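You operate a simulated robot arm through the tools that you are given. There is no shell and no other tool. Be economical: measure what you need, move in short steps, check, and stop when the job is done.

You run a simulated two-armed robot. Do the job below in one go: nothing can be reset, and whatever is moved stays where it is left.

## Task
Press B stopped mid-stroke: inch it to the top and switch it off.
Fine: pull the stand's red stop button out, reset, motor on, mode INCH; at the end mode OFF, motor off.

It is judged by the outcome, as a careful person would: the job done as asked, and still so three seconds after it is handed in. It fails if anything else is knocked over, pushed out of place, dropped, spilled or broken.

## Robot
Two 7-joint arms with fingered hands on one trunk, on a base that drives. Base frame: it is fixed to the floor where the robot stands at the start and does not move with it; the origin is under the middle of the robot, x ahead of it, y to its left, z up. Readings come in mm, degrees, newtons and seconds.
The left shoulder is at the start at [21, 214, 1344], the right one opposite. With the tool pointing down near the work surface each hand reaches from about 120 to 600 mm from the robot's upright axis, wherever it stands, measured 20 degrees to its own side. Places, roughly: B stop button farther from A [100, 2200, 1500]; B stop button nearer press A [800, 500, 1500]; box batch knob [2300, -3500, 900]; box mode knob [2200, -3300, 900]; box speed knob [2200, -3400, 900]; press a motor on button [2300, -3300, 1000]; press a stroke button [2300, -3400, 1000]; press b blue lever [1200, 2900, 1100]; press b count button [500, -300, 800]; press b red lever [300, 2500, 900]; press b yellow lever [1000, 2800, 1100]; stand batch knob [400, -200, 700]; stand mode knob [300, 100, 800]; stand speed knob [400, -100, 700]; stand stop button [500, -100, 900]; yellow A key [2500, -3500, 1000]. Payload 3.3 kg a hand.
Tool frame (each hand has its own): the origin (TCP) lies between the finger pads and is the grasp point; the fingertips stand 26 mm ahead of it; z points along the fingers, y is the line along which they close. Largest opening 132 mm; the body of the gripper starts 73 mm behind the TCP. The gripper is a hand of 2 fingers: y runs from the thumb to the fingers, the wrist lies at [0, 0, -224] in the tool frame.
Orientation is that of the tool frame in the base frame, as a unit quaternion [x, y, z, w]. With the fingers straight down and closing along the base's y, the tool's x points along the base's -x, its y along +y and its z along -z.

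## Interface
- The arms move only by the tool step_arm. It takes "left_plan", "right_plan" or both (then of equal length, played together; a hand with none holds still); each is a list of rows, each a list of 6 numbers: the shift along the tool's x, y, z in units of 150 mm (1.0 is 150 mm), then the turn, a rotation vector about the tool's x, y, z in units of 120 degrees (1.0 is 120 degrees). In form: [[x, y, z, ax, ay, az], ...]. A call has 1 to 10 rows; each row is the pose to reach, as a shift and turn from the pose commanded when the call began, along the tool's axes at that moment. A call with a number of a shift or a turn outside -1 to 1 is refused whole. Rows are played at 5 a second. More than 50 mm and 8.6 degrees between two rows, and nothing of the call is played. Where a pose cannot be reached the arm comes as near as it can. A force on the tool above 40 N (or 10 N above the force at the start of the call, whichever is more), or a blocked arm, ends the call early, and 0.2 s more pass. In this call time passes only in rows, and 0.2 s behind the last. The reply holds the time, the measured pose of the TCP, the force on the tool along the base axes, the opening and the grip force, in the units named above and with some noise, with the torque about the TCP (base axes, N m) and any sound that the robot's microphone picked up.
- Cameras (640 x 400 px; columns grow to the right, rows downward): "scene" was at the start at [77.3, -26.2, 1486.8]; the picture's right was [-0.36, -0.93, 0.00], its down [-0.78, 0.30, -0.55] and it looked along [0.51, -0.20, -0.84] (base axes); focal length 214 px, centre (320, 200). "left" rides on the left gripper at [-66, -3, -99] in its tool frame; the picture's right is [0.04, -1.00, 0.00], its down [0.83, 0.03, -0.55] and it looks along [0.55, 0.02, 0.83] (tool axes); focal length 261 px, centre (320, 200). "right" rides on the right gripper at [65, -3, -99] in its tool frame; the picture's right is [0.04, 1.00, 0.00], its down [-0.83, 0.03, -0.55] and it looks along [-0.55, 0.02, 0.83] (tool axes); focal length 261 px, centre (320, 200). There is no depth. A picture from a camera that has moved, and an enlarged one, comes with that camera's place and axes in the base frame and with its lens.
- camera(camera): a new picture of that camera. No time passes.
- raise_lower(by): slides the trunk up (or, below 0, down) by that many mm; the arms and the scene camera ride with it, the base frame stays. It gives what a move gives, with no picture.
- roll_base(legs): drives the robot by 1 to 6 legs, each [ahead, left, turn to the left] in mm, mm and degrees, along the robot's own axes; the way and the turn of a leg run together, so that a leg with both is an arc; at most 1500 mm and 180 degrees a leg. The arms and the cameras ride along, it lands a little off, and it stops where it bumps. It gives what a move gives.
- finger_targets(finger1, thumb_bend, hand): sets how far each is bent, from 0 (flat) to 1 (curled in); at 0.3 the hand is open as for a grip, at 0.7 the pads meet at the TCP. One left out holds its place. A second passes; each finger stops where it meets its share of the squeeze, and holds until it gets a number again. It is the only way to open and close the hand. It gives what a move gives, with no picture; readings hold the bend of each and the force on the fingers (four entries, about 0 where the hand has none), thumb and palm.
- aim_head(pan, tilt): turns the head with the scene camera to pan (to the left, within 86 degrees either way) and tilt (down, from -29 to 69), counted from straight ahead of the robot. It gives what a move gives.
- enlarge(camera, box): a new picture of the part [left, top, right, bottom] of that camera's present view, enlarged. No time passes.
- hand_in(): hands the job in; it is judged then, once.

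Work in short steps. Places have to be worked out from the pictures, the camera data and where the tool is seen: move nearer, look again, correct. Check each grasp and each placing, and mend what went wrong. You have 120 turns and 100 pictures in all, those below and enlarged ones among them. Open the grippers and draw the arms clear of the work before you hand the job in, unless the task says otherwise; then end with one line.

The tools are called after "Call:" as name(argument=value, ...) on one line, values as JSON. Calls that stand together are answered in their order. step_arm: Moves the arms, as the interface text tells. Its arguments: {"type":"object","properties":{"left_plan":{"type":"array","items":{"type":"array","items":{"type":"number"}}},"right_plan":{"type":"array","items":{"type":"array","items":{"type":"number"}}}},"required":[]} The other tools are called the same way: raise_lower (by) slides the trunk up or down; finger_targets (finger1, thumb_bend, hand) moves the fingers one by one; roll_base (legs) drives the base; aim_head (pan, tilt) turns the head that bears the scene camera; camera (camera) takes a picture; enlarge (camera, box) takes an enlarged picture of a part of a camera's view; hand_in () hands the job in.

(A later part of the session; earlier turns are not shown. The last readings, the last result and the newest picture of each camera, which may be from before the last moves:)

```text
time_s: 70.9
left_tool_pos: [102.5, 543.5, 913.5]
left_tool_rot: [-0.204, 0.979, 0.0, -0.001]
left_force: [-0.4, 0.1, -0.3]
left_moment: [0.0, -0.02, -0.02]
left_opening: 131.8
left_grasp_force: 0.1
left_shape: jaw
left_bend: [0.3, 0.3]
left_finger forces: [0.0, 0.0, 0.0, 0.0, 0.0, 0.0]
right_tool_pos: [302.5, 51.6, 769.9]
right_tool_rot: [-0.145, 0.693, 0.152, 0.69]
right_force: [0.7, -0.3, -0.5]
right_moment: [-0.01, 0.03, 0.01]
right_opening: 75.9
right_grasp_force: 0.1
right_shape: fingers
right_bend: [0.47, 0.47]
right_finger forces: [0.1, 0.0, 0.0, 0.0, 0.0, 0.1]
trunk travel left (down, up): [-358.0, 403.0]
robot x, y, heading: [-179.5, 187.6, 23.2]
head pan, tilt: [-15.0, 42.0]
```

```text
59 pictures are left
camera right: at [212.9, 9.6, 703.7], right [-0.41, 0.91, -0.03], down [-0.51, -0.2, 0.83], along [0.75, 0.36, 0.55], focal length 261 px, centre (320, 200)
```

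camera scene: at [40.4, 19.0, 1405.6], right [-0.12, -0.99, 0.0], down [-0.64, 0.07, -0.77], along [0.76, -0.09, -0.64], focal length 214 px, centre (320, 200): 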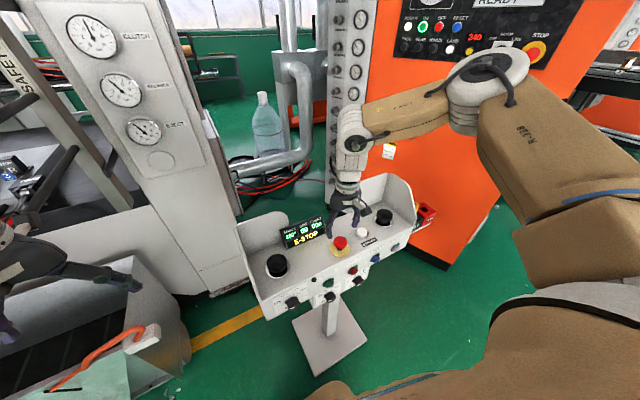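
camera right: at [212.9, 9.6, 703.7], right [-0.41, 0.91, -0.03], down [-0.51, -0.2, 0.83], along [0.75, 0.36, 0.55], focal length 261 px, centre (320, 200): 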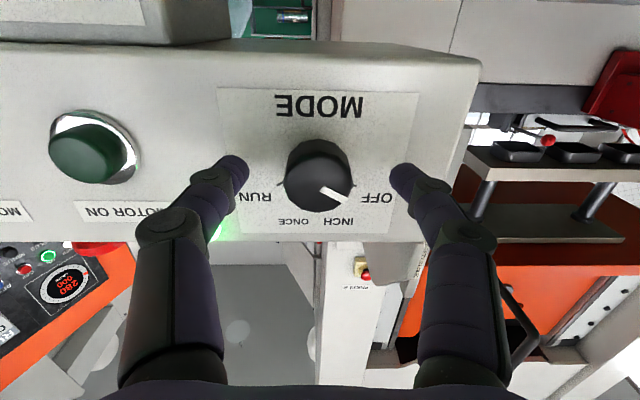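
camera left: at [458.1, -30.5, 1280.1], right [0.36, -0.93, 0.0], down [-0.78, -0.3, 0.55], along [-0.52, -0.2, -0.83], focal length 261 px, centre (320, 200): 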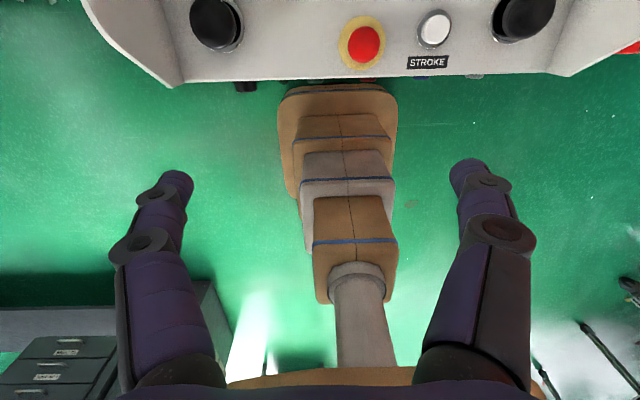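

Fingertips straddle the knob (cap front at ~375, tips ~385). I advance 6 mm and close.

Call:
step_arm(right_plan=[[0, 0, 0.04, 0, 0, 0]])

Call:
finger_targets(hand="right", finger1=0.7, thumb_bend=0.7)

Call:
camera(camera="right")

```text
time_s: 71.3
left_tool_pos: [103.0, 542.3, 912.6]
left_tool_rot: [-0.204, 0.979, -0.001, 0.0]
left_force: [0.3, 0.9, 0.7]
left_moment: [0.0, 0.01, 0.01]
left_opening: 131.7
left_grasp_force: 0.1
left_shape: jaw
left_bend: [0.3, 0.3]
left_finger forces: [0.0, 0.0, 0.1, 0.0, 0.0, 0.0]
right_tool_pos: [308.3, 54.3, 769.4]
right_tool_rot: [-0.144, 0.694, 0.152, 0.689]
right_force: [0.1, 0.2, -0.4]
right_moment: [-0.02, 0.02, -0.04]
right_opening: 75.9
right_grasp_force: 0.1
right_shape: fingers
right_bend: [0.47, 0.47]
right_finger forces: [0.0, 0.0, 0.0, 0.1, 0.0, 0.1]
trunk travel left (down, up): [-358.0, 403.0]
robot x, y, heading: [-180.6, 187.7, 23.4]
head pan, tilt: [-15.0, 42.0]
```

```text
time_s: 72.3
left_tool_pos: [104.8, 543.3, 914.3]
left_tool_rot: [-0.205, 0.979, 0.0, 0.0]
left_force: [0.5, 0.9, -0.2]
left_moment: [0.01, -0.01, 0.0]
left_opening: 132.0
left_grasp_force: 0.1
left_shape: jaw
left_bend: [0.3, 0.3]
left_finger forces: [0.1, 0.1, 0.1, 0.1, 0.1, 0.0]
right_tool_pos: [308.9, 54.3, 768.8]
right_tool_rot: [-0.145, 0.693, 0.153, 0.689]
right_force: [4.8, -3.6, -1.6]
right_moment: [-0.05, 0.08, -0.05]
right_opening: 32.3
right_grasp_force: 10.1
right_shape: fingers
right_bend: [0.61, 0.64]
right_finger forces: [7.2, 0.0, 0.0, 0.0, 12.5, 0.1]
trunk travel left (down, up): [-358.0, 403.0]
robot x, y, heading: [-182.6, 186.2, 23.9]
head pan, tilt: [-15.0, 42.0]
```

```text
58 pictures are left
camera right: at [219.2, 11.4, 702.9], right [-0.41, 0.91, -0.03], down [-0.51, -0.2, 0.83], along [0.76, 0.36, 0.55], focal length 261 px, centre (320, 200)
```

right: 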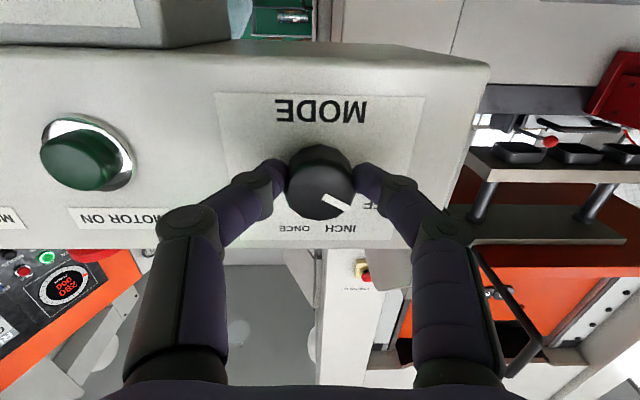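

Knob is gripped. I twist 40° clockwise.

Call:
step_arm(right_plan=[[0, 0, 0, 0, 0, 0.067], [0, 0, 0, 0, 0, 0.134], [0, 0, 0, 0, 0, 0.2], [0, 0, 0, 0, 0, 0.267], [0, 0, 0, 0, 0, 0.333]])

Call:
camera(camera="right")

```text
time_s: 73.5
left_tool_pos: [103.1, 543.1, 912.6]
left_tool_rot: [-0.204, 0.979, 0.001, 0.0]
left_force: [-0.1, 0.1, 0.4]
left_moment: [-0.02, 0.02, 0.01]
left_opening: 132.0
left_grasp_force: 0.1
left_shape: jaw
left_bend: [0.3, 0.3]
left_finger forces: [0.0, 0.0, 0.0, 0.0, 0.0, 0.1]
right_tool_pos: [307.9, 56.1, 769.0]
right_tool_rot: [0.102, 0.701, 0.379, 0.596]
right_force: [3.9, 3.5, -2.3]
right_moment: [0.02, -0.01, 0.09]
right_opening: 32.5
right_grasp_force: 8.8
right_shape: fingers
right_bend: [0.6, 0.64]
right_finger forces: [9.5, 0.0, 0.0, 0.0, 8.6, 0.0]
trunk travel left (down, up): [-358.0, 403.0]
robot x, y, heading: [-179.5, 187.1, 23.5]
head pan, tilt: [-15.0, 42.0]
```

```text
57 pictures are left
camera right: at [200.7, 51.8, 717.3], right [-0.32, 0.72, 0.62], down [-0.29, -0.7, 0.66], along [0.9, 0.03, 0.43], focal length 261 px, centre (320, 200)
```

right: 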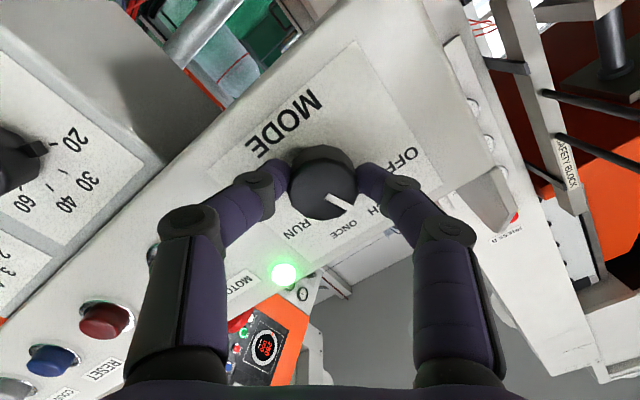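

The knob turned with the hand. I release and look at where the pointer stands.

Call:
finger_targets(hand="right", finger1=0.47, thumb_bend=0.47)

Call:
step_arm(right_plan=[[0, 0, -0.2, 0, 0, 0], [0, 0, -0.4, 0, 0, -0.067], [0, 0, -0.55, 0, 0, -0.134], [0, 0, -0.55, 0, 0, -0.2], [0, 0, -0.55, 0, 0, -0.267], [0, 0, -0.55, 0, 0, -0.333]])

Call:
enlarge(camera="right", box=[240, 50, 400, 190])

Call:
enlarge(camera="scene", box=[300, 120, 460, 260])

```text
time_s: 74.5
left_tool_pos: [103.4, 543.1, 913.1]
left_tool_rot: [-0.205, 0.979, 0.0, 0.0]
left_force: [0.4, 0.7, -0.1]
left_moment: [0.0, 0.01, -0.01]
left_opening: 131.8
left_grasp_force: 0.2
left_shape: jaw
left_bend: [0.3, 0.3]
left_finger forces: [0.0, 0.1, 0.0, 0.0, 0.0, 0.0]
right_tool_pos: [307.9, 54.9, 768.7]
right_tool_rot: [0.101, 0.701, 0.378, 0.596]
right_force: [-0.4, -0.2, 0.1]
right_moment: [0.0, 0.05, -0.01]
right_opening: 76.2
right_grasp_force: 0.1
right_shape: fingers
right_bend: [0.47, 0.47]
right_finger forces: [0.1, 0.0, 0.1, 0.0, 0.0, 0.1]
trunk travel left (down, up): [-358.0, 403.0]
robot x, y, heading: [-180.8, 187.6, 23.6]
head pan, tilt: [-15.0, 42.0]
```

```text
time_s: 75.9
left_tool_pos: [102.7, 542.6, 913.3]
left_tool_rot: [-0.204, 0.979, -0.001, 0.0]
left_force: [-0.3, 0.7, 1.0]
left_moment: [-0.03, 0.02, -0.01]
left_opening: 132.0
left_grasp_force: 0.2
left_shape: jaw
left_bend: [0.3, 0.3]
left_finger forces: [0.1, 0.0, 0.0, 0.0, 0.1, 0.1]
right_tool_pos: [232.1, 20.2, 770.2]
right_tool_rot: [-0.146, 0.693, 0.151, 0.69]
right_force: [-0.1, 0.2, 0.3]
right_moment: [-0.03, 0.02, 0.0]
right_opening: 76.0
right_grasp_force: 0.1
right_shape: fingers
right_bend: [0.47, 0.47]
right_finger forces: [0.0, 0.0, 0.0, 0.0, 0.0, 0.1]
trunk travel left (down, up): [-358.0, 403.0]
robot x, y, heading: [-178.7, 188.0, 23.6]
head pan, tilt: [-15.0, 42.0]
```

```text
2.86 times, centred on (320, 120) of right
camera zoom: at [142.3, -22.8, 703.7], right [-0.41, 0.91, -0.03], down [-0.51, -0.2, 0.83], along [0.75, 0.36, 0.55], focal length 745 px, centre (320, 429)
```

zoom: 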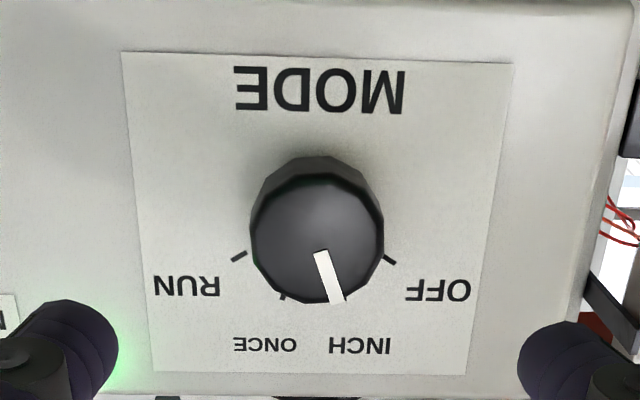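

```text
2.86 times, centred on (380, 190) of scene
camera zoom: at [-68.6, 212.1, 1238.9], right [0.15, -0.99, 0.0], down [-0.66, -0.1, -0.74], along [0.73, 0.11, -0.67], focal length 613 px, centre (149, 229)
```

zoom: 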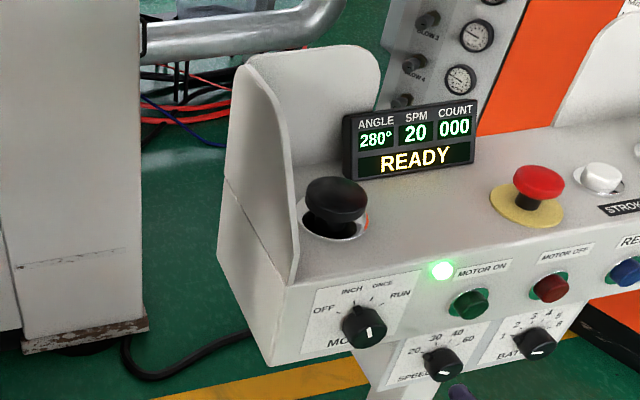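

Mode is at INCH and display READY. Next I test the white STROKE button with a short tap (at ~[503,-177,858]); I raise the trunk, close the fingers and pitch the hand 45° down.

Call:
raise_lower(by=190)

Call:
finger_targets(hand="right", finger1=0.7, thumb_bend=0.7)

Call:
step_arm(right_plan=[[0, 0, 0, 0, 0.07, 0], [0, 0, 0, 0, 0.14, 0], [0, 0, 0, 0, 0.21, 0], [0, 0, 0, 0, 0.28, 0], [0, 0, 0, 0, 0.35, 0]])

Call:
roll_base(legs=[[0, -289, 0], [40, 0, 0]])

Call:
camera(camera="right")

```text
time_s: 78.0
left_tool_pos: [104.7, 541.6, 1103.2]
left_tool_rot: [-0.204, 0.979, 0.0, 0.0]
left_force: [0.0, -0.6, -0.7]
left_moment: [0.01, 0.04, -0.02]
left_opening: 131.8
left_grasp_force: 0.1
left_shape: jaw
left_bend: [0.3, 0.3]
left_finger forces: [0.0, 0.0, 0.0, 0.1, 0.1, 0.0]
right_tool_pos: [232.2, 20.8, 959.3]
right_tool_rot: [-0.144, 0.694, 0.152, 0.689]
right_force: [0.1, -0.7, 0.1]
right_moment: [0.01, -0.04, 0.01]
right_opening: 75.9
right_grasp_force: 0.1
right_shape: fingers
right_bend: [0.47, 0.47]
right_finger forces: [0.0, 0.0, 0.0, 0.0, 0.1, 0.0]
trunk travel left (down, up): [-548.0, 213.0]
robot x, y, heading: [-180.9, 186.2, 23.6]
head pan, tilt: [-15.0, 42.0]
```

```text
time_s: 79.0
left_tool_pos: [103.9, 543.5, 1104.4]
left_tool_rot: [-0.204, 0.979, 0.0, 0.0]
left_force: [0.0, -0.5, 0.6]
left_moment: [0.04, -0.01, 0.02]
left_opening: 132.1
left_grasp_force: 0.0
left_shape: jaw
left_bend: [0.3, 0.3]
left_finger forces: [0.0, 0.0, 0.0, 0.1, 0.0, 0.1]
right_tool_pos: [233.6, 20.6, 958.8]
right_tool_rot: [-0.145, 0.693, 0.151, 0.69]
right_force: [0.1, 0.5, 0.1]
right_moment: [-0.03, -0.01, 0.0]
right_opening: 2.0
right_grasp_force: 0.0
right_shape: fingers
right_bend: [0.7, 0.7]
right_finger forces: [0.0, 0.0, 0.0, 0.1, 0.0, 0.1]
trunk travel left (down, up): [-548.0, 213.0]
robot x, y, heading: [-182.1, 184.9, 23.6]
head pan, tilt: [-15.0, 42.0]
```

```text
time_s: 80.2
left_tool_pos: [107.4, 542.4, 1102.7]
left_tool_rot: [-0.205, 0.979, 0.0, -0.001]
left_force: [0.4, -0.4, -0.6]
left_moment: [0.01, 0.03, -0.05]
left_opening: 131.8
left_grasp_force: 0.0
left_shape: jaw
left_bend: [0.3, 0.3]
left_finger forces: [0.0, 0.0, 0.0, 0.1, 0.1, 0.1]
right_tool_pos: [245.0, 19.8, 936.7]
right_tool_rot: [-0.191, 0.893, 0.094, 0.397]
right_force: [-0.1, 0.5, 0.7]
right_moment: [0.01, 0.03, 0.02]
right_opening: 1.7
right_grasp_force: 0.1
right_shape: fingers
right_bend: [0.7, 0.7]
right_finger forces: [0.1, 0.0, 0.1, 0.0, 0.0, 0.1]
right hand out of reach, approached as far as the arm can: row 4, 5
trunk travel left (down, up): [-548.0, 213.0]
robot x, y, heading: [-179.8, 189.6, 23.6]
head pan, tilt: [-15.0, 42.0]
```

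```text
time_s: 82.7
left_tool_pos: [259.5, 293.5, 1103.6]
left_tool_rot: [-0.205, 0.979, 0.0, 0.0]
left_force: [0.3, 0.6, -0.8]
left_moment: [-0.01, 0.04, 0.03]
left_opening: 131.6
left_grasp_force: 0.1
left_shape: jaw
left_bend: [0.3, 0.3]
left_finger forces: [0.0, 0.0, 0.0, 0.1, 0.1, 0.0]
right_tool_pos: [398.9, -228.7, 937.7]
right_tool_rot: [-0.191, 0.893, 0.095, 0.398]
right_force: [-1.0, -0.1, -0.3]
right_moment: [0.01, 0.04, 0.01]
right_opening: 2.1
right_grasp_force: 0.1
right_shape: fingers
right_bend: [0.7, 0.7]
right_finger forces: [0.0, 0.0, 0.0, 0.0, 0.0, 0.0]
trunk travel left (down, up): [-548.0, 213.0]
robot x, y, heading: [-31.6, -60.2, 23.6]
head pan, tilt: [-15.0, 42.0]
```

```text
54 pictures are left
camera right: at [293.4, -280.9, 953.8], right [-0.44, 0.9, -0.01], down [0.12, 0.07, 0.99], along [0.89, 0.43, -0.14], focal length 261 px, centre (320, 200)
```

right: 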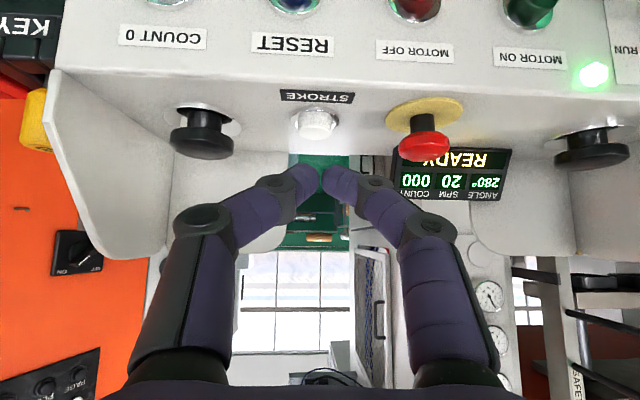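

The wrist camera also shows the display. STROKE is ~99 mm ahead of the tips, at z≈848; I go above it.

Call:
step_arm(right_plan=[[-0.064, 0, 0.24, 0, 0, 0], [-0.128, 0, 0.48, 0, 0, 0], [-0.192, 0, 0.716, 0, 0, 0]])

Call:
camera(camera="right")

Call:
camera(camera="scene")

```text
time_s: 83.5
left_tool_pos: [258.1, 294.0, 1102.8]
left_tool_rot: [-0.204, 0.979, 0.0, 0.0]
left_force: [-0.1, -0.3, -0.1]
left_moment: [-0.01, 0.02, 0.0]
left_opening: 131.9
left_grasp_force: 0.1
left_shape: jaw
left_bend: [0.3, 0.3]
left_finger forces: [0.0, 0.0, 0.0, 0.0, 0.0, 0.0]
right_tool_pos: [487.0, -187.4, 887.9]
right_tool_rot: [-0.191, 0.892, 0.095, 0.398]
right_force: [0.3, 0.9, -0.3]
right_moment: [0.0, 0.0, 0.0]
right_opening: 1.8
right_grasp_force: 0.1
right_shape: fingers
right_bend: [0.7, 0.7]
right_finger forces: [0.0, 0.0, 0.1, 0.0, 0.0, 0.0]
trunk travel left (down, up): [-548.0, 213.0]
robot x, y, heading: [-25.1, -59.5, 23.7]
head pan, tilt: [-15.0, 42.0]
```

```text
53 pictures are left
camera right: at [381.7, -239.9, 904.4], right [-0.44, 0.9, -0.01], down [0.12, 0.07, 0.99], along [0.89, 0.43, -0.14], focal length 261 px, centre (320, 200)
```

right: 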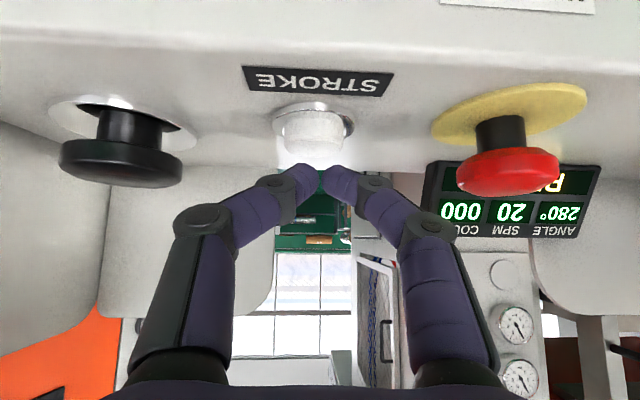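

```text
52 pictures are left
camera scene: at [67.9, -44.8, 1429.7], right [0.15, -0.99, 0.0], down [-0.66, -0.1, -0.74], along [0.73, 0.11, -0.67], focal length 214 px, centre (320, 200)
```

scene: 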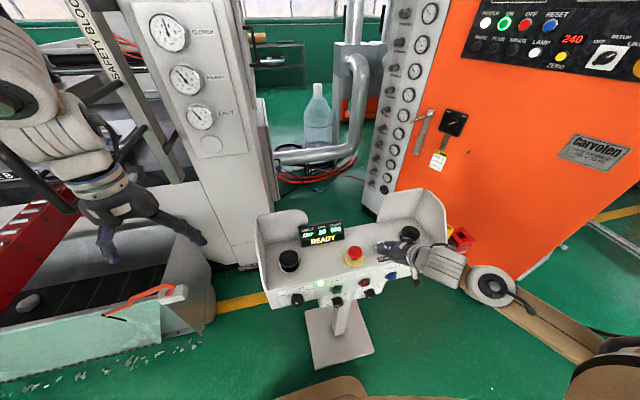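

Tips are centred 11 mm above the white cap. A short tap: 17 mm down and back within one call.

Call:
step_arm(right_plan=[[0.05, 0, 0.0445, 0, 0, 0], [0.085, 0, 0.076, 0, 0, 0], [0.05, 0, 0.0445, 0, 0, 0], [0, 0, 0, 0, 0, 0]])

Call:
camera(camera="right")

```text
time_s: 84.5
left_tool_pos: [256.5, 291.3, 1103.6]
left_tool_rot: [-0.205, 0.979, 0.0, 0.001]
left_force: [0.2, 0.2, -0.7]
left_moment: [0.0, -0.02, -0.02]
left_opening: 131.8
left_grasp_force: 0.0
left_shape: jaw
left_bend: [0.3, 0.3]
left_finger forces: [0.1, 0.0, 0.0, 0.0, 0.1, 0.0]
right_tool_pos: [486.6, -188.1, 889.6]
right_tool_rot: [-0.191, 0.892, 0.095, 0.398]
right_force: [-0.1, 0.3, -0.2]
right_moment: [0.01, 0.0, -0.03]
right_opening: 1.7
right_grasp_force: 0.2
right_shape: fingers
right_bend: [0.7, 0.7]
right_finger forces: [0.0, 0.0, 0.1, 0.0, 0.1, 0.1]
trunk travel left (down, up): [-548.0, 213.0]
robot x, y, heading: [-24.3, -62.7, 23.7]
head pan, tilt: [-15.0, 42.0]
heard: click
```

```text
51 pictures are left
camera right: at [381.2, -240.0, 905.1], right [-0.44, 0.9, -0.01], down [0.12, 0.07, 0.99], along [0.89, 0.43, -0.14], focal length 261 px, centre (320, 200)
```

right: 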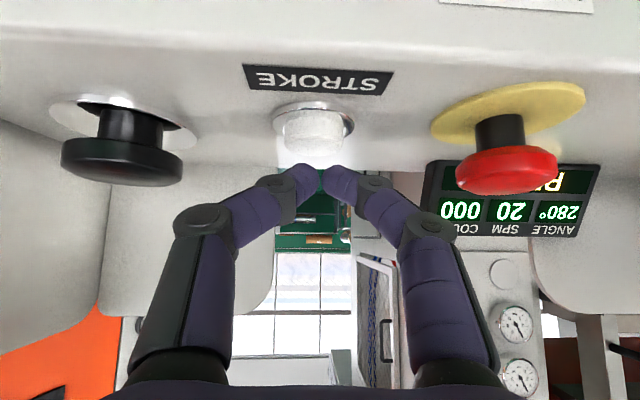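

STROKE clicked but the angle stayed 280°, so the two palm buttons are needed. I lift the right hand, shift the base 109 mm right so right palm falls under the right hand, and pitch the left hand likewise.

Call:
step_arm(right_plan=[[-0.112, 0, -0.1, 0, 0, 0], [-0.224, 0, -0.2, 0, 0, 0]])

Call:
roll_base(legs=[[0, -109, 0]])

Call:
step_arm(left_plan=[[0, 0, 0, 0, -0.07, 0], [0, 0, 0, 0, -0.14, 0], [0, 0, 0, 0, -0.21, 0], [0, 0, 0, 0, -0.28, 0], [0, 0, 0, 0, -0.35, 0]])

Call:
finger_targets(hand="left", finger1=0.7, thumb_bend=0.7)

Call:
camera(camera="right")

Call:
camera(camera="left")

```text
time_s: 85.1
left_tool_pos: [256.6, 294.4, 1103.2]
left_tool_rot: [-0.204, 0.979, 0.0, 0.0]
left_force: [-0.1, -0.6, -0.7]
left_moment: [-0.02, -0.03, -0.04]
left_opening: 132.0
left_grasp_force: 0.2
left_shape: jaw
left_bend: [0.3, 0.3]
left_finger forces: [0.1, 0.1, 0.0, 0.0, 0.1, 0.0]
right_tool_pos: [488.5, -187.1, 934.6]
right_tool_rot: [-0.189, 0.892, 0.094, 0.399]
right_force: [-1.0, -0.2, -0.2]
right_moment: [0.01, -0.02, 0.0]
right_opening: 1.7
right_grasp_force: 0.1
right_shape: fingers
right_bend: [0.7, 0.7]
right_finger forces: [0.0, 0.1, 0.0, 0.0, 0.1, 0.0]
trunk travel left (down, up): [-548.0, 213.0]
robot x, y, heading: [-27.3, -60.0, 23.6]
head pan, tilt: [-15.0, 42.0]
```

```text
time_s: 86.3
left_tool_pos: [301.5, 193.9, 1103.8]
left_tool_rot: [-0.203, 0.979, 0.001, 0.0]
left_force: [0.5, -0.5, 0.1]
left_moment: [-0.01, -0.02, 0.0]
left_opening: 132.0
left_grasp_force: 0.1
left_shape: jaw
left_bend: [0.3, 0.3]
left_finger forces: [0.1, 0.0, 0.1, 0.0, 0.0, 0.0]
right_tool_pos: [530.2, -288.6, 933.5]
right_tool_rot: [-0.19, 0.892, 0.095, 0.398]
right_force: [0.4, -0.7, -0.6]
right_moment: [0.03, 0.0, 0.03]
right_opening: 1.7
right_grasp_force: 0.1
right_shape: fingers
right_bend: [0.7, 0.7]
right_finger forces: [0.1, 0.1, 0.0, 0.1, 0.1, 0.0]
trunk travel left (down, up): [-548.0, 213.0]
robot x, y, heading: [15.4, -157.8, 23.3]
head pan, tilt: [-15.0, 42.0]
```

```text
time_s: 87.5
left_tool_pos: [300.2, 193.1, 1104.3]
left_tool_rot: [-0.189, 0.914, 0.073, 0.351]
left_force: [0.6, 0.0, 0.3]
left_moment: [0.02, -0.03, 0.0]
left_opening: 131.8
left_grasp_force: 0.1
left_shape: jaw
left_bend: [0.3, 0.3]
left_finger forces: [0.0, 0.1, 0.0, 0.0, 0.0, 0.0]
right_tool_pos: [529.9, -286.8, 933.8]
right_tool_rot: [-0.188, 0.893, 0.093, 0.399]
right_force: [0.3, 0.6, 0.1]
right_moment: [0.04, 0.0, -0.03]
right_opening: 1.6
right_grasp_force: 0.1
right_shape: fingers
right_bend: [0.7, 0.7]
right_finger forces: [0.0, 0.0, 0.1, 0.1, 0.1, 0.0]
trunk travel left (down, up): [-548.0, 213.0]
robot x, y, heading: [15.4, -156.0, 23.3]
head pan, tilt: [-15.0, 42.0]
```

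```text
time_s: 88.5
left_tool_pos: [300.2, 194.7, 1104.0]
left_tool_rot: [-0.189, 0.914, 0.073, 0.351]
left_force: [-0.4, -0.2, -0.3]
left_moment: [-0.01, 0.01, 0.0]
left_opening: 1.9
left_grasp_force: 0.0
left_shape: fingers
left_bend: [0.7, 0.7]
left_finger forces: [0.1, 0.1, 0.0, 0.0, 0.0, 0.1]
right_tool_pos: [530.0, -286.2, 934.1]
right_tool_rot: [-0.19, 0.892, 0.095, 0.398]
right_force: [-0.3, -0.5, -0.5]
right_moment: [0.0, 0.01, 0.01]
right_opening: 2.0
right_grasp_force: 0.1
right_shape: fingers
right_bend: [0.7, 0.7]
right_finger forces: [0.0, 0.0, 0.1, 0.1, 0.1, 0.0]
trunk travel left (down, up): [-548.0, 213.0]
robot x, y, heading: [12.8, -161.4, 23.3]
head pan, tilt: [-15.0, 42.0]
```

```text
50 pictures are left
camera right: at [423.9, -338.3, 950.4], right [-0.44, 0.9, -0.01], down [0.12, 0.07, 0.99], along [0.89, 0.43, -0.14], focal length 261 px, centre (320, 200)
```

right: 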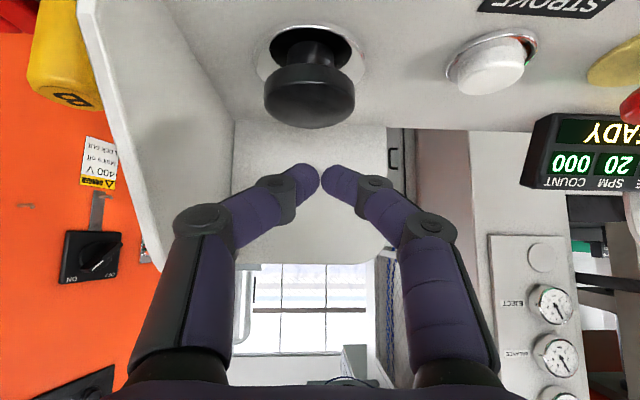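

```text
49 pictures are left
camera left: at [285.3, 184.2, 1222.0], right [0.37, -0.93, -0.03], down [-0.92, -0.36, -0.15], along [0.13, 0.08, -0.99], focal length 261 px, centre (320, 200)
```

left: 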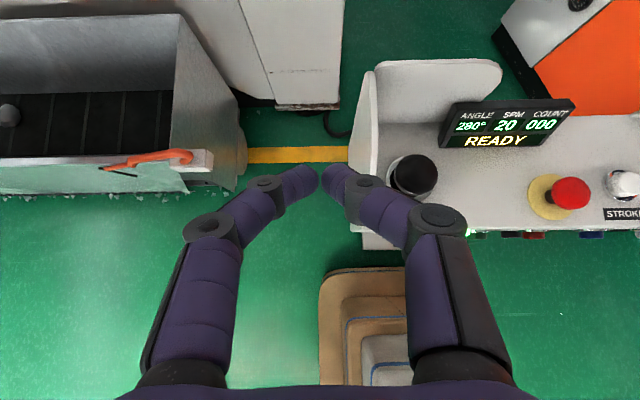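

Right tips are close to the right palm ([564,-278], cap top ≈870). Left palm is at about [409,98]; I bring the left hand over the wing, then down, and shift the right hand 15 mm forward, 6 right.

Call:
step_arm(left_plan=[[-0.07, -0.29, 0.063, 0, 0, 0], [-0.145, -0.59, 0.13, 0, 0, 0], [-0.218, -0.88, 0.196, 0, 0, 0], [-0.06, -0.88, 0.37, 0, 0, 0], [0.095, -0.88, 0.543, 0, 0, 0]], right_plan=[[-0.034, -0.04, 0.037, 0, 0, 0], [-0.067, -0.04, 0.075, 0, 0, 0], [-0.067, -0.04, 0.075, 0, 0, 0], [-0.067, -0.04, 0.075, 0, 0, 0], [-0.067, -0.04, 0.075, 0, 0, 0]])

Call:
camera(camera="left")

Call:
camera(camera="right")

```text
time_s: 89.7
left_tool_pos: [393.1, 92.5, 1033.1]
left_tool_rot: [-0.19, 0.914, 0.073, 0.351]
left_force: [-0.3, 0.8, 0.4]
left_moment: [-0.02, 0.0, 0.03]
left_opening: 1.7
left_grasp_force: 0.1
left_shape: fingers
left_bend: [0.7, 0.7]
left_finger forces: [0.0, 0.0, 0.0, 0.0, 0.1, 0.0]
right_tool_pos: [546.2, -286.8, 936.1]
right_tool_rot: [-0.188, 0.892, 0.094, 0.399]
right_force: [0.1, -0.7, -0.8]
right_moment: [0.01, -0.01, 0.02]
right_opening: 1.7
right_grasp_force: 0.0
right_shape: fingers
right_bend: [0.7, 0.7]
right_finger forces: [0.1, 0.0, 0.0, 0.0, 0.1, 0.0]
trunk travel left (down, up): [-548.0, 213.0]
robot x, y, heading: [13.2, -160.2, 23.4]
head pan, tilt: [-15.0, 42.0]
```

```text
48 pictures are left
camera left: at [378.0, 82.1, 1150.9], right [0.37, -0.93, -0.03], down [-0.92, -0.36, -0.15], along [0.13, 0.08, -0.99], focal length 261 px, centre (320, 200)
```

left: 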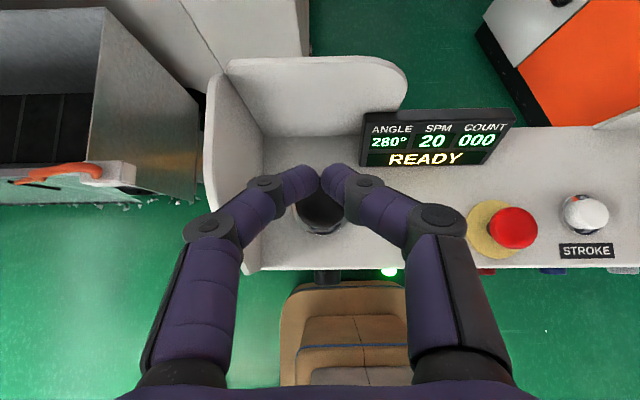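

```text
47 pictures are left
camera right: at [440.3, -338.3, 950.5], right [-0.44, 0.9, -0.01], down [0.12, 0.07, 0.99], along [0.89, 0.43, -0.14], focal length 261 px, centre (320, 200)
```

right: 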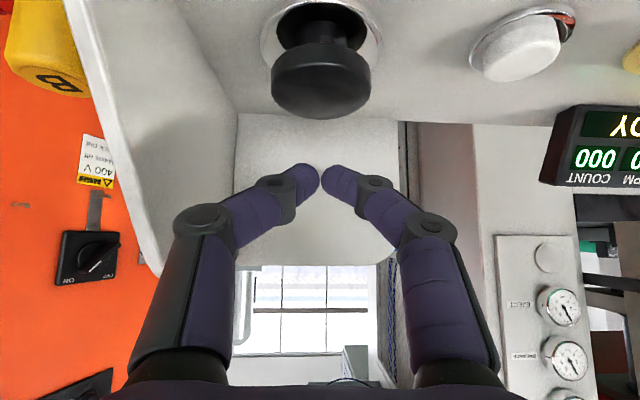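

Both tips are right above their palms (left [409,99], right [564,-278]). I lower both to about 20 mm above the caps.

Call:
step_arm(left_plan=[[0.18, 0, 0.2, 0, 0, 0], [0.36, 0, 0.4, 0, 0, 0], [0.544, 0, 0.603, 0, 0, 0]], right_plan=[[0.04, 0, 0.036, 0, 0, 0], [0.08, 0, 0.07, 0, 0, 0], [0.134, 0, 0.12, 0, 0, 0]])

Call:
camera(camera="left")

Call:
aim_head(pan=-5, tilt=50)

Call:
enlarge(camera="scene", box=[200, 100, 440, 260])

```text
time_s: 90.5
left_tool_pos: [392.1, 89.9, 910.1]
left_tool_rot: [-0.19, 0.914, 0.074, 0.351]
left_force: [0.9, 0.9, 1.0]
left_moment: [-0.03, 0.0, -0.03]
left_opening: 1.9
left_grasp_force: 0.1
left_shape: fingers
left_bend: [0.7, 0.7]
left_finger forces: [0.1, 0.1, 0.0, 0.0, 0.0, 0.0]
right_tool_pos: [544.5, -285.8, 909.1]
right_tool_rot: [-0.189, 0.892, 0.094, 0.399]
right_force: [-1.5, -0.1, -0.7]
right_moment: [0.0, 0.0, -0.02]
right_opening: 1.8
right_grasp_force: 0.2
right_shape: fingers
right_bend: [0.7, 0.7]
right_finger forces: [0.0, 0.0, 0.0, 0.0, 0.1, 0.0]
trunk travel left (down, up): [-548.0, 213.0]
robot x, y, heading: [14.3, -160.8, 23.3]
head pan, tilt: [-15.0, 42.0]
```

```text
46 pictures are left
camera left: at [377.8, 79.9, 1028.9], right [0.37, -0.93, -0.03], down [-0.92, -0.36, -0.15], along [0.13, 0.08, -0.99], focal length 261 px, centre (320, 200)
```

left: 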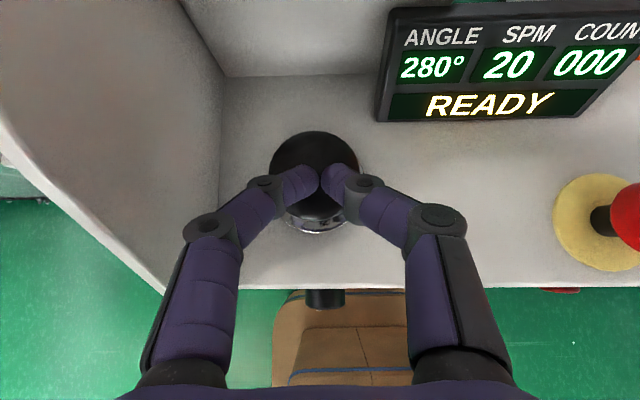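

```text
time_s: 91.2
left_tool_pos: [393.1, 89.5, 910.7]
left_tool_rot: [-0.189, 0.914, 0.073, 0.351]
left_force: [0.2, 0.0, -0.2]
left_moment: [0.0, 0.01, 0.0]
left_opening: 1.8
left_grasp_force: 0.1
left_shape: fingers
left_bend: [0.7, 0.7]
left_finger forces: [0.1, 0.0, 0.0, 0.0, 0.0, 0.1]
right_tool_pos: [544.6, -286.8, 908.6]
right_tool_rot: [-0.189, 0.892, 0.094, 0.399]
right_force: [-0.5, 0.2, 0.0]
right_moment: [0.01, 0.03, 0.03]
right_opening: 1.6
right_grasp_force: 0.0
right_shape: fingers
right_bend: [0.7, 0.7]
right_finger forces: [0.0, 0.0, 0.1, 0.0, 0.0, 0.1]
trunk travel left (down, up): [-548.0, 213.0]
robot x, y, heading: [16.7, -162.7, 23.6]
head pan, tilt: [-5.0, 50.0]
```

```text
2.50 times, centred on (320, 180) of scene
camera zoom: at [99.9, -131.0, 1418.6], right [0.32, -0.95, 0.0], down [-0.73, -0.24, -0.64], along [0.61, 0.2, -0.77], focal length 536 px, centre (320, 250)
```

zoom: 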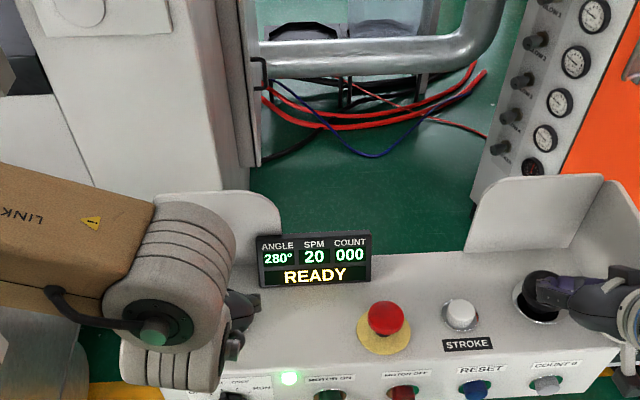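

Both tips sit over the caps at z≈891. I do one short simultaneous press (25 mm down and back up) and see whether the angle advances.

Call:
step_arm(left_plan=[[0.0535, 0, 0.0594, 0, 0, 0], [0.089, 0, 0.099, 0, 0, 0], [0.1115, 0, 0.1237, 0, 0, 0], [0.0535, 0, 0.0594, 0, 0, 0], [0, 0, 0, 0, 0, 0]], right_plan=[[0.0598, 0, 0.0534, 0, 0, 0], [0.0996, 0, 0.089, 0, 0, 0], [0.1245, 0, 0.111, 0, 0, 0], [0.0598, 0, 0.0534, 0, 0, 0], [0, 0, 0, 0, 0, 0]])

Call:
camera(camera="left")

```text
time_s: 92.4
left_tool_pos: [393.5, 89.6, 911.0]
left_tool_rot: [-0.189, 0.915, 0.072, 0.35]
left_force: [-0.1, -0.2, -0.4]
left_moment: [0.0, 0.04, 0.02]
left_opening: 1.5
left_grasp_force: 0.0
left_shape: fingers
left_bend: [0.7, 0.7]
left_finger forces: [0.1, 0.1, 0.0, 0.0, 0.0, 0.1]
right_tool_pos: [544.3, -283.1, 906.1]
right_tool_rot: [-0.189, 0.893, 0.095, 0.398]
right_force: [0.4, 0.3, 0.5]
right_moment: [-0.01, 0.02, 0.02]
right_opening: 1.5
right_grasp_force: 0.0
right_shape: fingers
right_bend: [0.7, 0.7]
right_finger forces: [0.1, 0.0, 0.0, 0.0, 0.1, 0.0]
trunk travel left (down, up): [-548.0, 213.0]
robot x, y, heading: [17.6, -161.0, 23.2]
head pan, tilt: [-5.0, 50.0]
heard: click, click
```

```text
44 pictures are left
camera left: at [378.2, 80.1, 1028.5], right [0.37, -0.93, -0.03], down [-0.92, -0.36, -0.15], along [0.12, 0.08, -0.99], focal length 261 px, centre (320, 200)
```

left: 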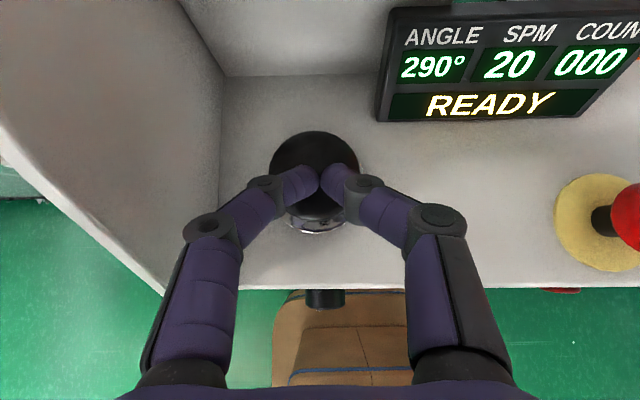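

Works: two clicks, 280°→290°. I press again, held 0.8 s longer, to learn the rate.

Call:
step_arm(left_plan=[[0.0535, 0, 0.0594, 0, 0, 0], [0.089, 0, 0.099, 0, 0, 0], [0.1115, 0, 0.1237, 0, 0, 0], [0.1115, 0, 0.1237, 0, 0, 0], [0.1115, 0, 0.1237, 0, 0, 0], [0.1115, 0, 0.1237, 0, 0, 0], [0.1115, 0, 0.1237, 0, 0, 0], [0.0535, 0, 0.0594, 0, 0, 0], [0, 0, 0, 0, 0, 0]], right_plan=[[0.0598, 0, 0.0534, 0, 0, 0], [0.0996, 0, 0.089, 0, 0, 0], [0.1245, 0, 0.111, 0, 0, 0], [0.1245, 0, 0.111, 0, 0, 0], [0.1245, 0, 0.111, 0, 0, 0], [0.1245, 0, 0.111, 0, 0, 0], [0.1245, 0, 0.111, 0, 0, 0], [0.0598, 0, 0.0534, 0, 0, 0], [0, 0, 0, 0, 0, 0]])

Call:
camera(camera="left")

```text
time_s: 94.4
left_tool_pos: [391.8, 89.8, 910.5]
left_tool_rot: [-0.19, 0.915, 0.073, 0.349]
left_force: [-0.3, -0.2, 0.3]
left_moment: [0.0, 0.01, 0.02]
left_opening: 1.3
left_grasp_force: 0.1
left_shape: fingers
left_bend: [0.7, 0.7]
left_finger forces: [0.0, 0.0, 0.0, 0.1, 0.0, 0.0]
right_tool_pos: [543.2, -285.4, 904.8]
right_tool_rot: [-0.19, 0.893, 0.093, 0.397]
right_force: [-0.2, 0.3, -0.2]
right_moment: [-0.02, 0.03, 0.02]
right_opening: 1.2
right_grasp_force: 0.0
right_shape: fingers
right_bend: [0.7, 0.7]
right_finger forces: [0.0, 0.0, 0.0, 0.1, 0.0, 0.0]
trunk travel left (down, up): [-548.0, 213.0]
robot x, y, heading: [16.1, -156.8, 23.5]
head pan, tilt: [-5.0, 50.0]
heard: click, click
```

```text
43 pictures are left
camera left: at [376.8, 80.8, 1028.3], right [0.37, -0.93, -0.03], down [-0.92, -0.36, -0.14], along [0.12, 0.08, -0.99], focal length 261 px, centre (320, 200)
```

left: 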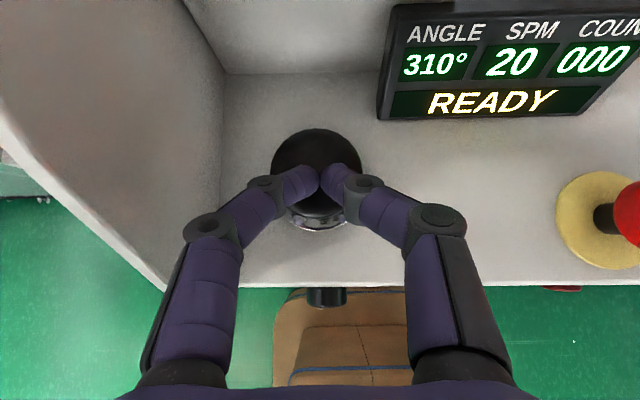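

310° now (~15–20°/s). Another press of similar length.

Call:
step_arm(left_plan=[[0.0535, 0, 0.0594, 0, 0, 0], [0.089, 0, 0.099, 0, 0, 0], [0.1115, 0, 0.1237, 0, 0, 0], [0.1115, 0, 0.1237, 0, 0, 0], [0.1115, 0, 0.1237, 0, 0, 0], [0.1115, 0, 0.1237, 0, 0, 0], [0.1115, 0, 0.1237, 0, 0, 0], [0.0535, 0, 0.0594, 0, 0, 0], [0, 0, 0, 0, 0, 0]], right_plan=[[0.0598, 0, 0.0534, 0, 0, 0], [0.0996, 0, 0.089, 0, 0, 0], [0.1245, 0, 0.111, 0, 0, 0], [0.1245, 0, 0.111, 0, 0, 0], [0.1245, 0, 0.111, 0, 0, 0], [0.1245, 0, 0.111, 0, 0, 0], [0.1245, 0, 0.111, 0, 0, 0], [0.0598, 0, 0.0534, 0, 0, 0], [0, 0, 0, 0, 0, 0]])

Call:
camera(camera="left")

```text
time_s: 96.4
left_tool_pos: [390.9, 91.7, 909.3]
left_tool_rot: [-0.189, 0.914, 0.073, 0.35]
left_force: [0.5, 0.4, 0.5]
left_moment: [-0.01, 0.01, 0.01]
left_opening: 1.6
left_grasp_force: 0.0
left_shape: fingers
left_bend: [0.7, 0.7]
left_finger forces: [0.0, 0.1, 0.1, 0.0, 0.1, 0.0]
right_tool_pos: [543.5, -285.2, 906.0]
right_tool_rot: [-0.19, 0.893, 0.094, 0.397]
right_force: [-0.6, 0.2, 0.0]
right_moment: [0.02, -0.01, 0.0]
right_opening: 1.5
right_grasp_force: 0.1
right_shape: fingers
right_bend: [0.7, 0.7]
right_finger forces: [0.0, 0.0, 0.1, 0.0, 0.0, 0.0]
trunk travel left (down, up): [-548.0, 213.0]
robot x, y, heading: [15.7, -158.7, 23.6]
head pan, tilt: [-5.0, 50.0]
heard: click, click
```

```text
42 pictures are left
camera left: at [376.9, 81.7, 1027.5], right [0.37, -0.93, -0.03], down [-0.92, -0.36, -0.14], along [0.12, 0.08, -0.99], focal length 261 px, centre (320, 200)
```

left: 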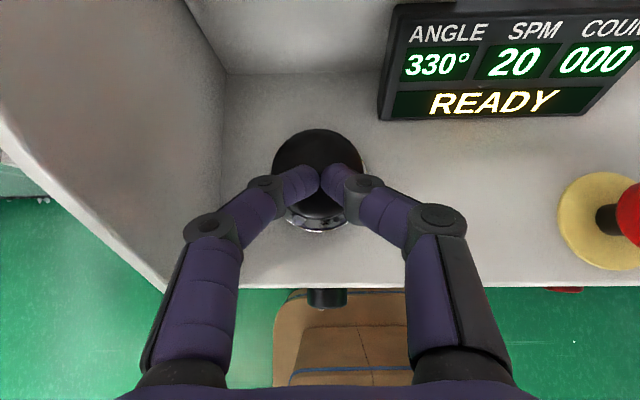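

330°. One more same press should give ~350°.

Call:
step_arm(left_plan=[[0.0535, 0, 0.0594, 0, 0, 0], [0.089, 0, 0.099, 0, 0, 0], [0.1115, 0, 0.1237, 0, 0, 0], [0.1115, 0, 0.1237, 0, 0, 0], [0.1115, 0, 0.1237, 0, 0, 0], [0.1115, 0, 0.1237, 0, 0, 0], [0.1115, 0, 0.1237, 0, 0, 0], [0.0535, 0, 0.0594, 0, 0, 0], [0, 0, 0, 0, 0, 0]], right_plan=[[0.0598, 0, 0.0534, 0, 0, 0], [0.0996, 0, 0.089, 0, 0, 0], [0.1245, 0, 0.111, 0, 0, 0], [0.1245, 0, 0.111, 0, 0, 0], [0.1245, 0, 0.111, 0, 0, 0], [0.1245, 0, 0.111, 0, 0, 0], [0.1245, 0, 0.111, 0, 0, 0], [0.0598, 0, 0.0534, 0, 0, 0], [0, 0, 0, 0, 0, 0]])

Call:
enlarge(camera="left", box=[360, 0, 640, 140])

Call:
aim_head(pan=-40, tilt=15)

Call:
camera(camera="scene")

```text
time_s: 98.4
left_tool_pos: [393.1, 90.2, 909.3]
left_tool_rot: [-0.19, 0.915, 0.073, 0.349]
left_force: [0.0, -0.9, -0.4]
left_moment: [0.02, 0.0, 0.02]
left_opening: 1.7
left_grasp_force: 0.0
left_shape: fingers
left_bend: [0.7, 0.7]
left_finger forces: [0.0, 0.0, 0.0, 0.1, 0.0, 0.1]
right_tool_pos: [545.3, -284.3, 905.3]
right_tool_rot: [-0.19, 0.893, 0.094, 0.397]
right_force: [0.6, -0.4, 0.4]
right_moment: [0.0, 0.02, 0.01]
right_opening: 1.6
right_grasp_force: 0.1
right_shape: fingers
right_bend: [0.7, 0.7]
right_finger forces: [0.0, 0.0, 0.0, 0.0, 0.1, 0.0]
trunk travel left (down, up): [-548.0, 213.0]
robot x, y, heading: [16.2, -161.8, 23.1]
head pan, tilt: [-5.0, 50.0]
heard: click, click
```

```text
2.29 times, centred on (500, 70) of left
camera zoom: at [377.2, 80.5, 1027.9], right [0.37, -0.93, -0.03], down [-0.92, -0.36, -0.14], along [0.12, 0.08, -0.99], focal length 596 px, centre (-91, 497)
```

zoom: 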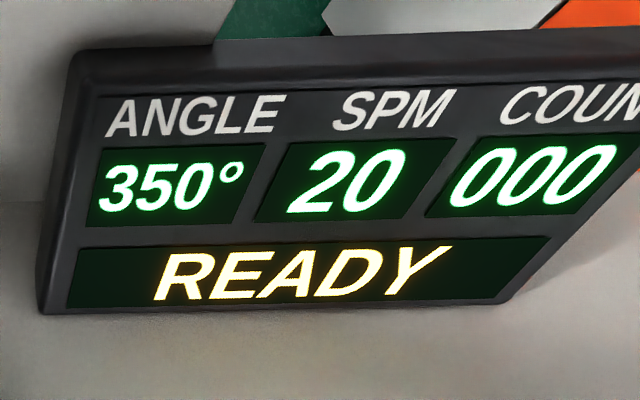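

```text
time_s: 99.4
left_tool_pos: [392.6, 90.3, 910.5]
left_tool_rot: [-0.189, 0.914, 0.072, 0.351]
left_force: [0.2, -0.5, 0.6]
left_moment: [0.02, 0.0, -0.01]
left_opening: 1.5
left_grasp_force: 0.1
left_shape: fingers
left_bend: [0.7, 0.7]
left_finger forces: [0.0, 0.0, 0.0, 0.0, 0.0, 0.0]
right_tool_pos: [544.9, -283.9, 906.5]
right_tool_rot: [-0.19, 0.892, 0.094, 0.399]
right_force: [0.4, 0.3, 0.5]
right_moment: [-0.01, -0.02, 0.02]
right_opening: 1.5
right_grasp_force: 0.1
right_shape: fingers
right_bend: [0.7, 0.7]
right_finger forces: [0.1, 0.1, 0.1, 0.0, 0.0, 0.1]
trunk travel left (down, up): [-548.0, 213.0]
robot x, y, heading: [11.0, -156.9, 23.3]
head pan, tilt: [-40.0, 15.0]
```

```text
40 pictures are left
camera scene: at [116.4, -181.9, 1472.2], right [-0.28, -0.96, 0.0], down [-0.25, 0.07, -0.97], along [0.93, -0.27, -0.26], focal length 214 px, centre (320, 200)
```

scene: 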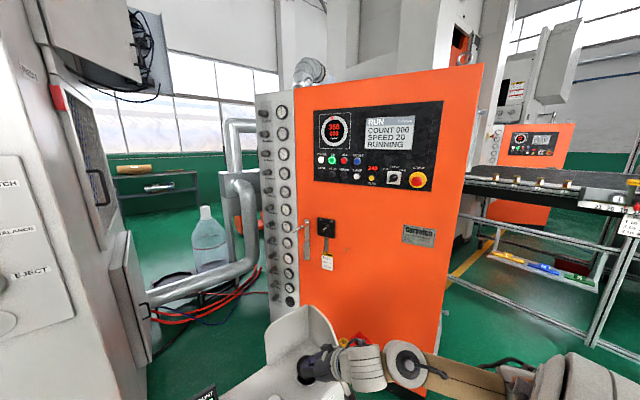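

The cabinet dial also shows the angle; I enlarge it for a finer reading.

Call:
enlarge(camera="scene", box=[310, 100, 430, 175])

```text
5.33 times, centred on (370, 138) of scene
camera zoom: at [116.4, -181.9, 1472.2], right [-0.28, -0.96, 0.0], down [-0.25, 0.07, -0.97], along [0.93, -0.27, -0.26], focal length 1144 px, centre (53, 533)
```

zoom: 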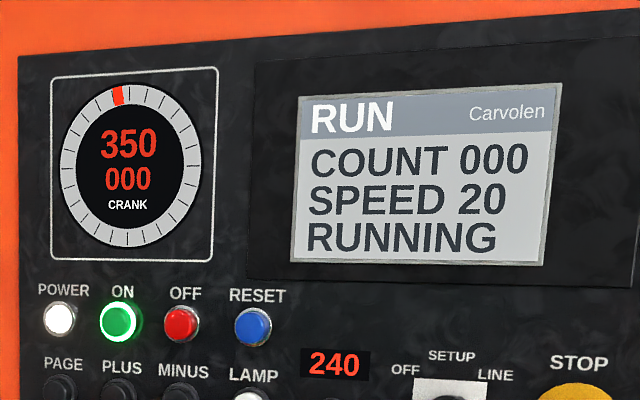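

350°. One short press, as the first (≈10°).

Call:
step_arm(left_plan=[[0.0535, 0, 0.0594, 0, 0, 0], [0.089, 0, 0.099, 0, 0, 0], [0.1115, 0, 0.1237, 0, 0, 0], [0.0535, 0, 0.0594, 0, 0, 0], [0, 0, 0, 0, 0, 0]], right_plan=[[0.0598, 0, 0.0534, 0, 0, 0], [0.0996, 0, 0.089, 0, 0, 0], [0.1245, 0, 0.111, 0, 0, 0], [0.0598, 0, 0.0534, 0, 0, 0], [0, 0, 0, 0, 0, 0]])

Call:
enlarge(camera="scene", box=[310, 100, 430, 175])

Call:
enlarge(camera="left", box=[360, 0, 640, 140])

```text
time_s: 100.6
left_tool_pos: [391.7, 92.2, 910.8]
left_tool_rot: [-0.189, 0.915, 0.073, 0.35]
left_force: [-0.1, -0.4, -0.1]
left_moment: [0.0, -0.02, 0.01]
left_opening: 1.8
left_grasp_force: 0.0
left_shape: fingers
left_bend: [0.7, 0.7]
left_finger forces: [0.1, 0.0, 0.0, 0.1, 0.0, 0.0]
right_tool_pos: [545.0, -286.3, 907.2]
right_tool_rot: [-0.19, 0.892, 0.094, 0.398]
right_force: [-0.9, -0.7, 0.3]
right_moment: [-0.02, -0.02, -0.01]
right_opening: 1.4
right_grasp_force: 0.1
right_shape: fingers
right_bend: [0.7, 0.7]
right_finger forces: [0.1, 0.0, 0.0, 0.0, 0.0, 0.0]
trunk travel left (down, up): [-548.0, 213.0]
robot x, y, heading: [14.9, -160.3, 23.5]
head pan, tilt: [-40.0, 15.0]
heard: click, click
```

```text
5.33 times, centred on (370, 138) of scene
camera zoom: at [116.3, -181.9, 1472.2], right [-0.29, -0.96, 0.0], down [-0.25, 0.07, -0.97], along [0.93, -0.28, -0.26], focal length 1144 px, centre (53, 533)
```

zoom: 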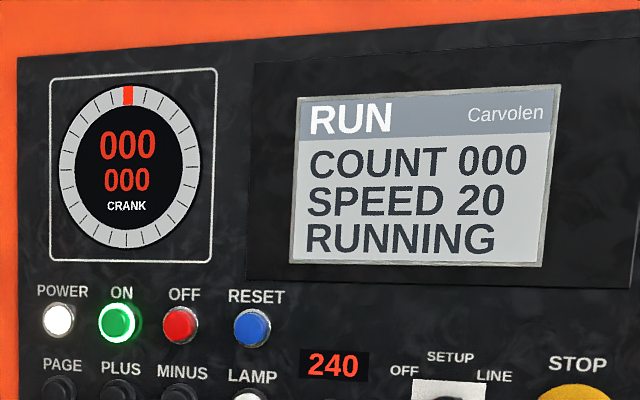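

```text
2.29 times, centred on (500, 70) of left
camera zoom: at [377.3, 81.4, 1029.5], right [0.37, -0.93, -0.03], down [-0.92, -0.36, -0.15], along [0.12, 0.08, -0.99], focal length 596 px, centre (-91, 497)
```

zoom: 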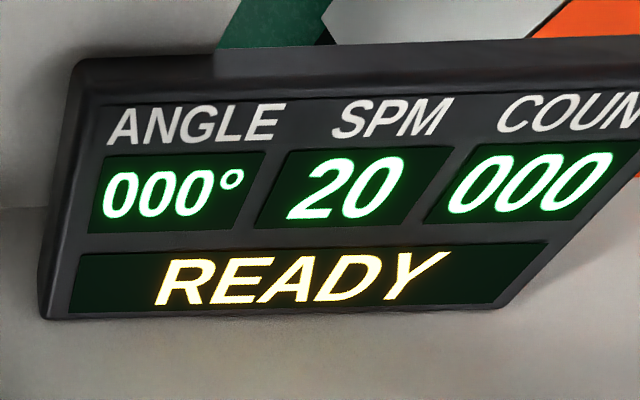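

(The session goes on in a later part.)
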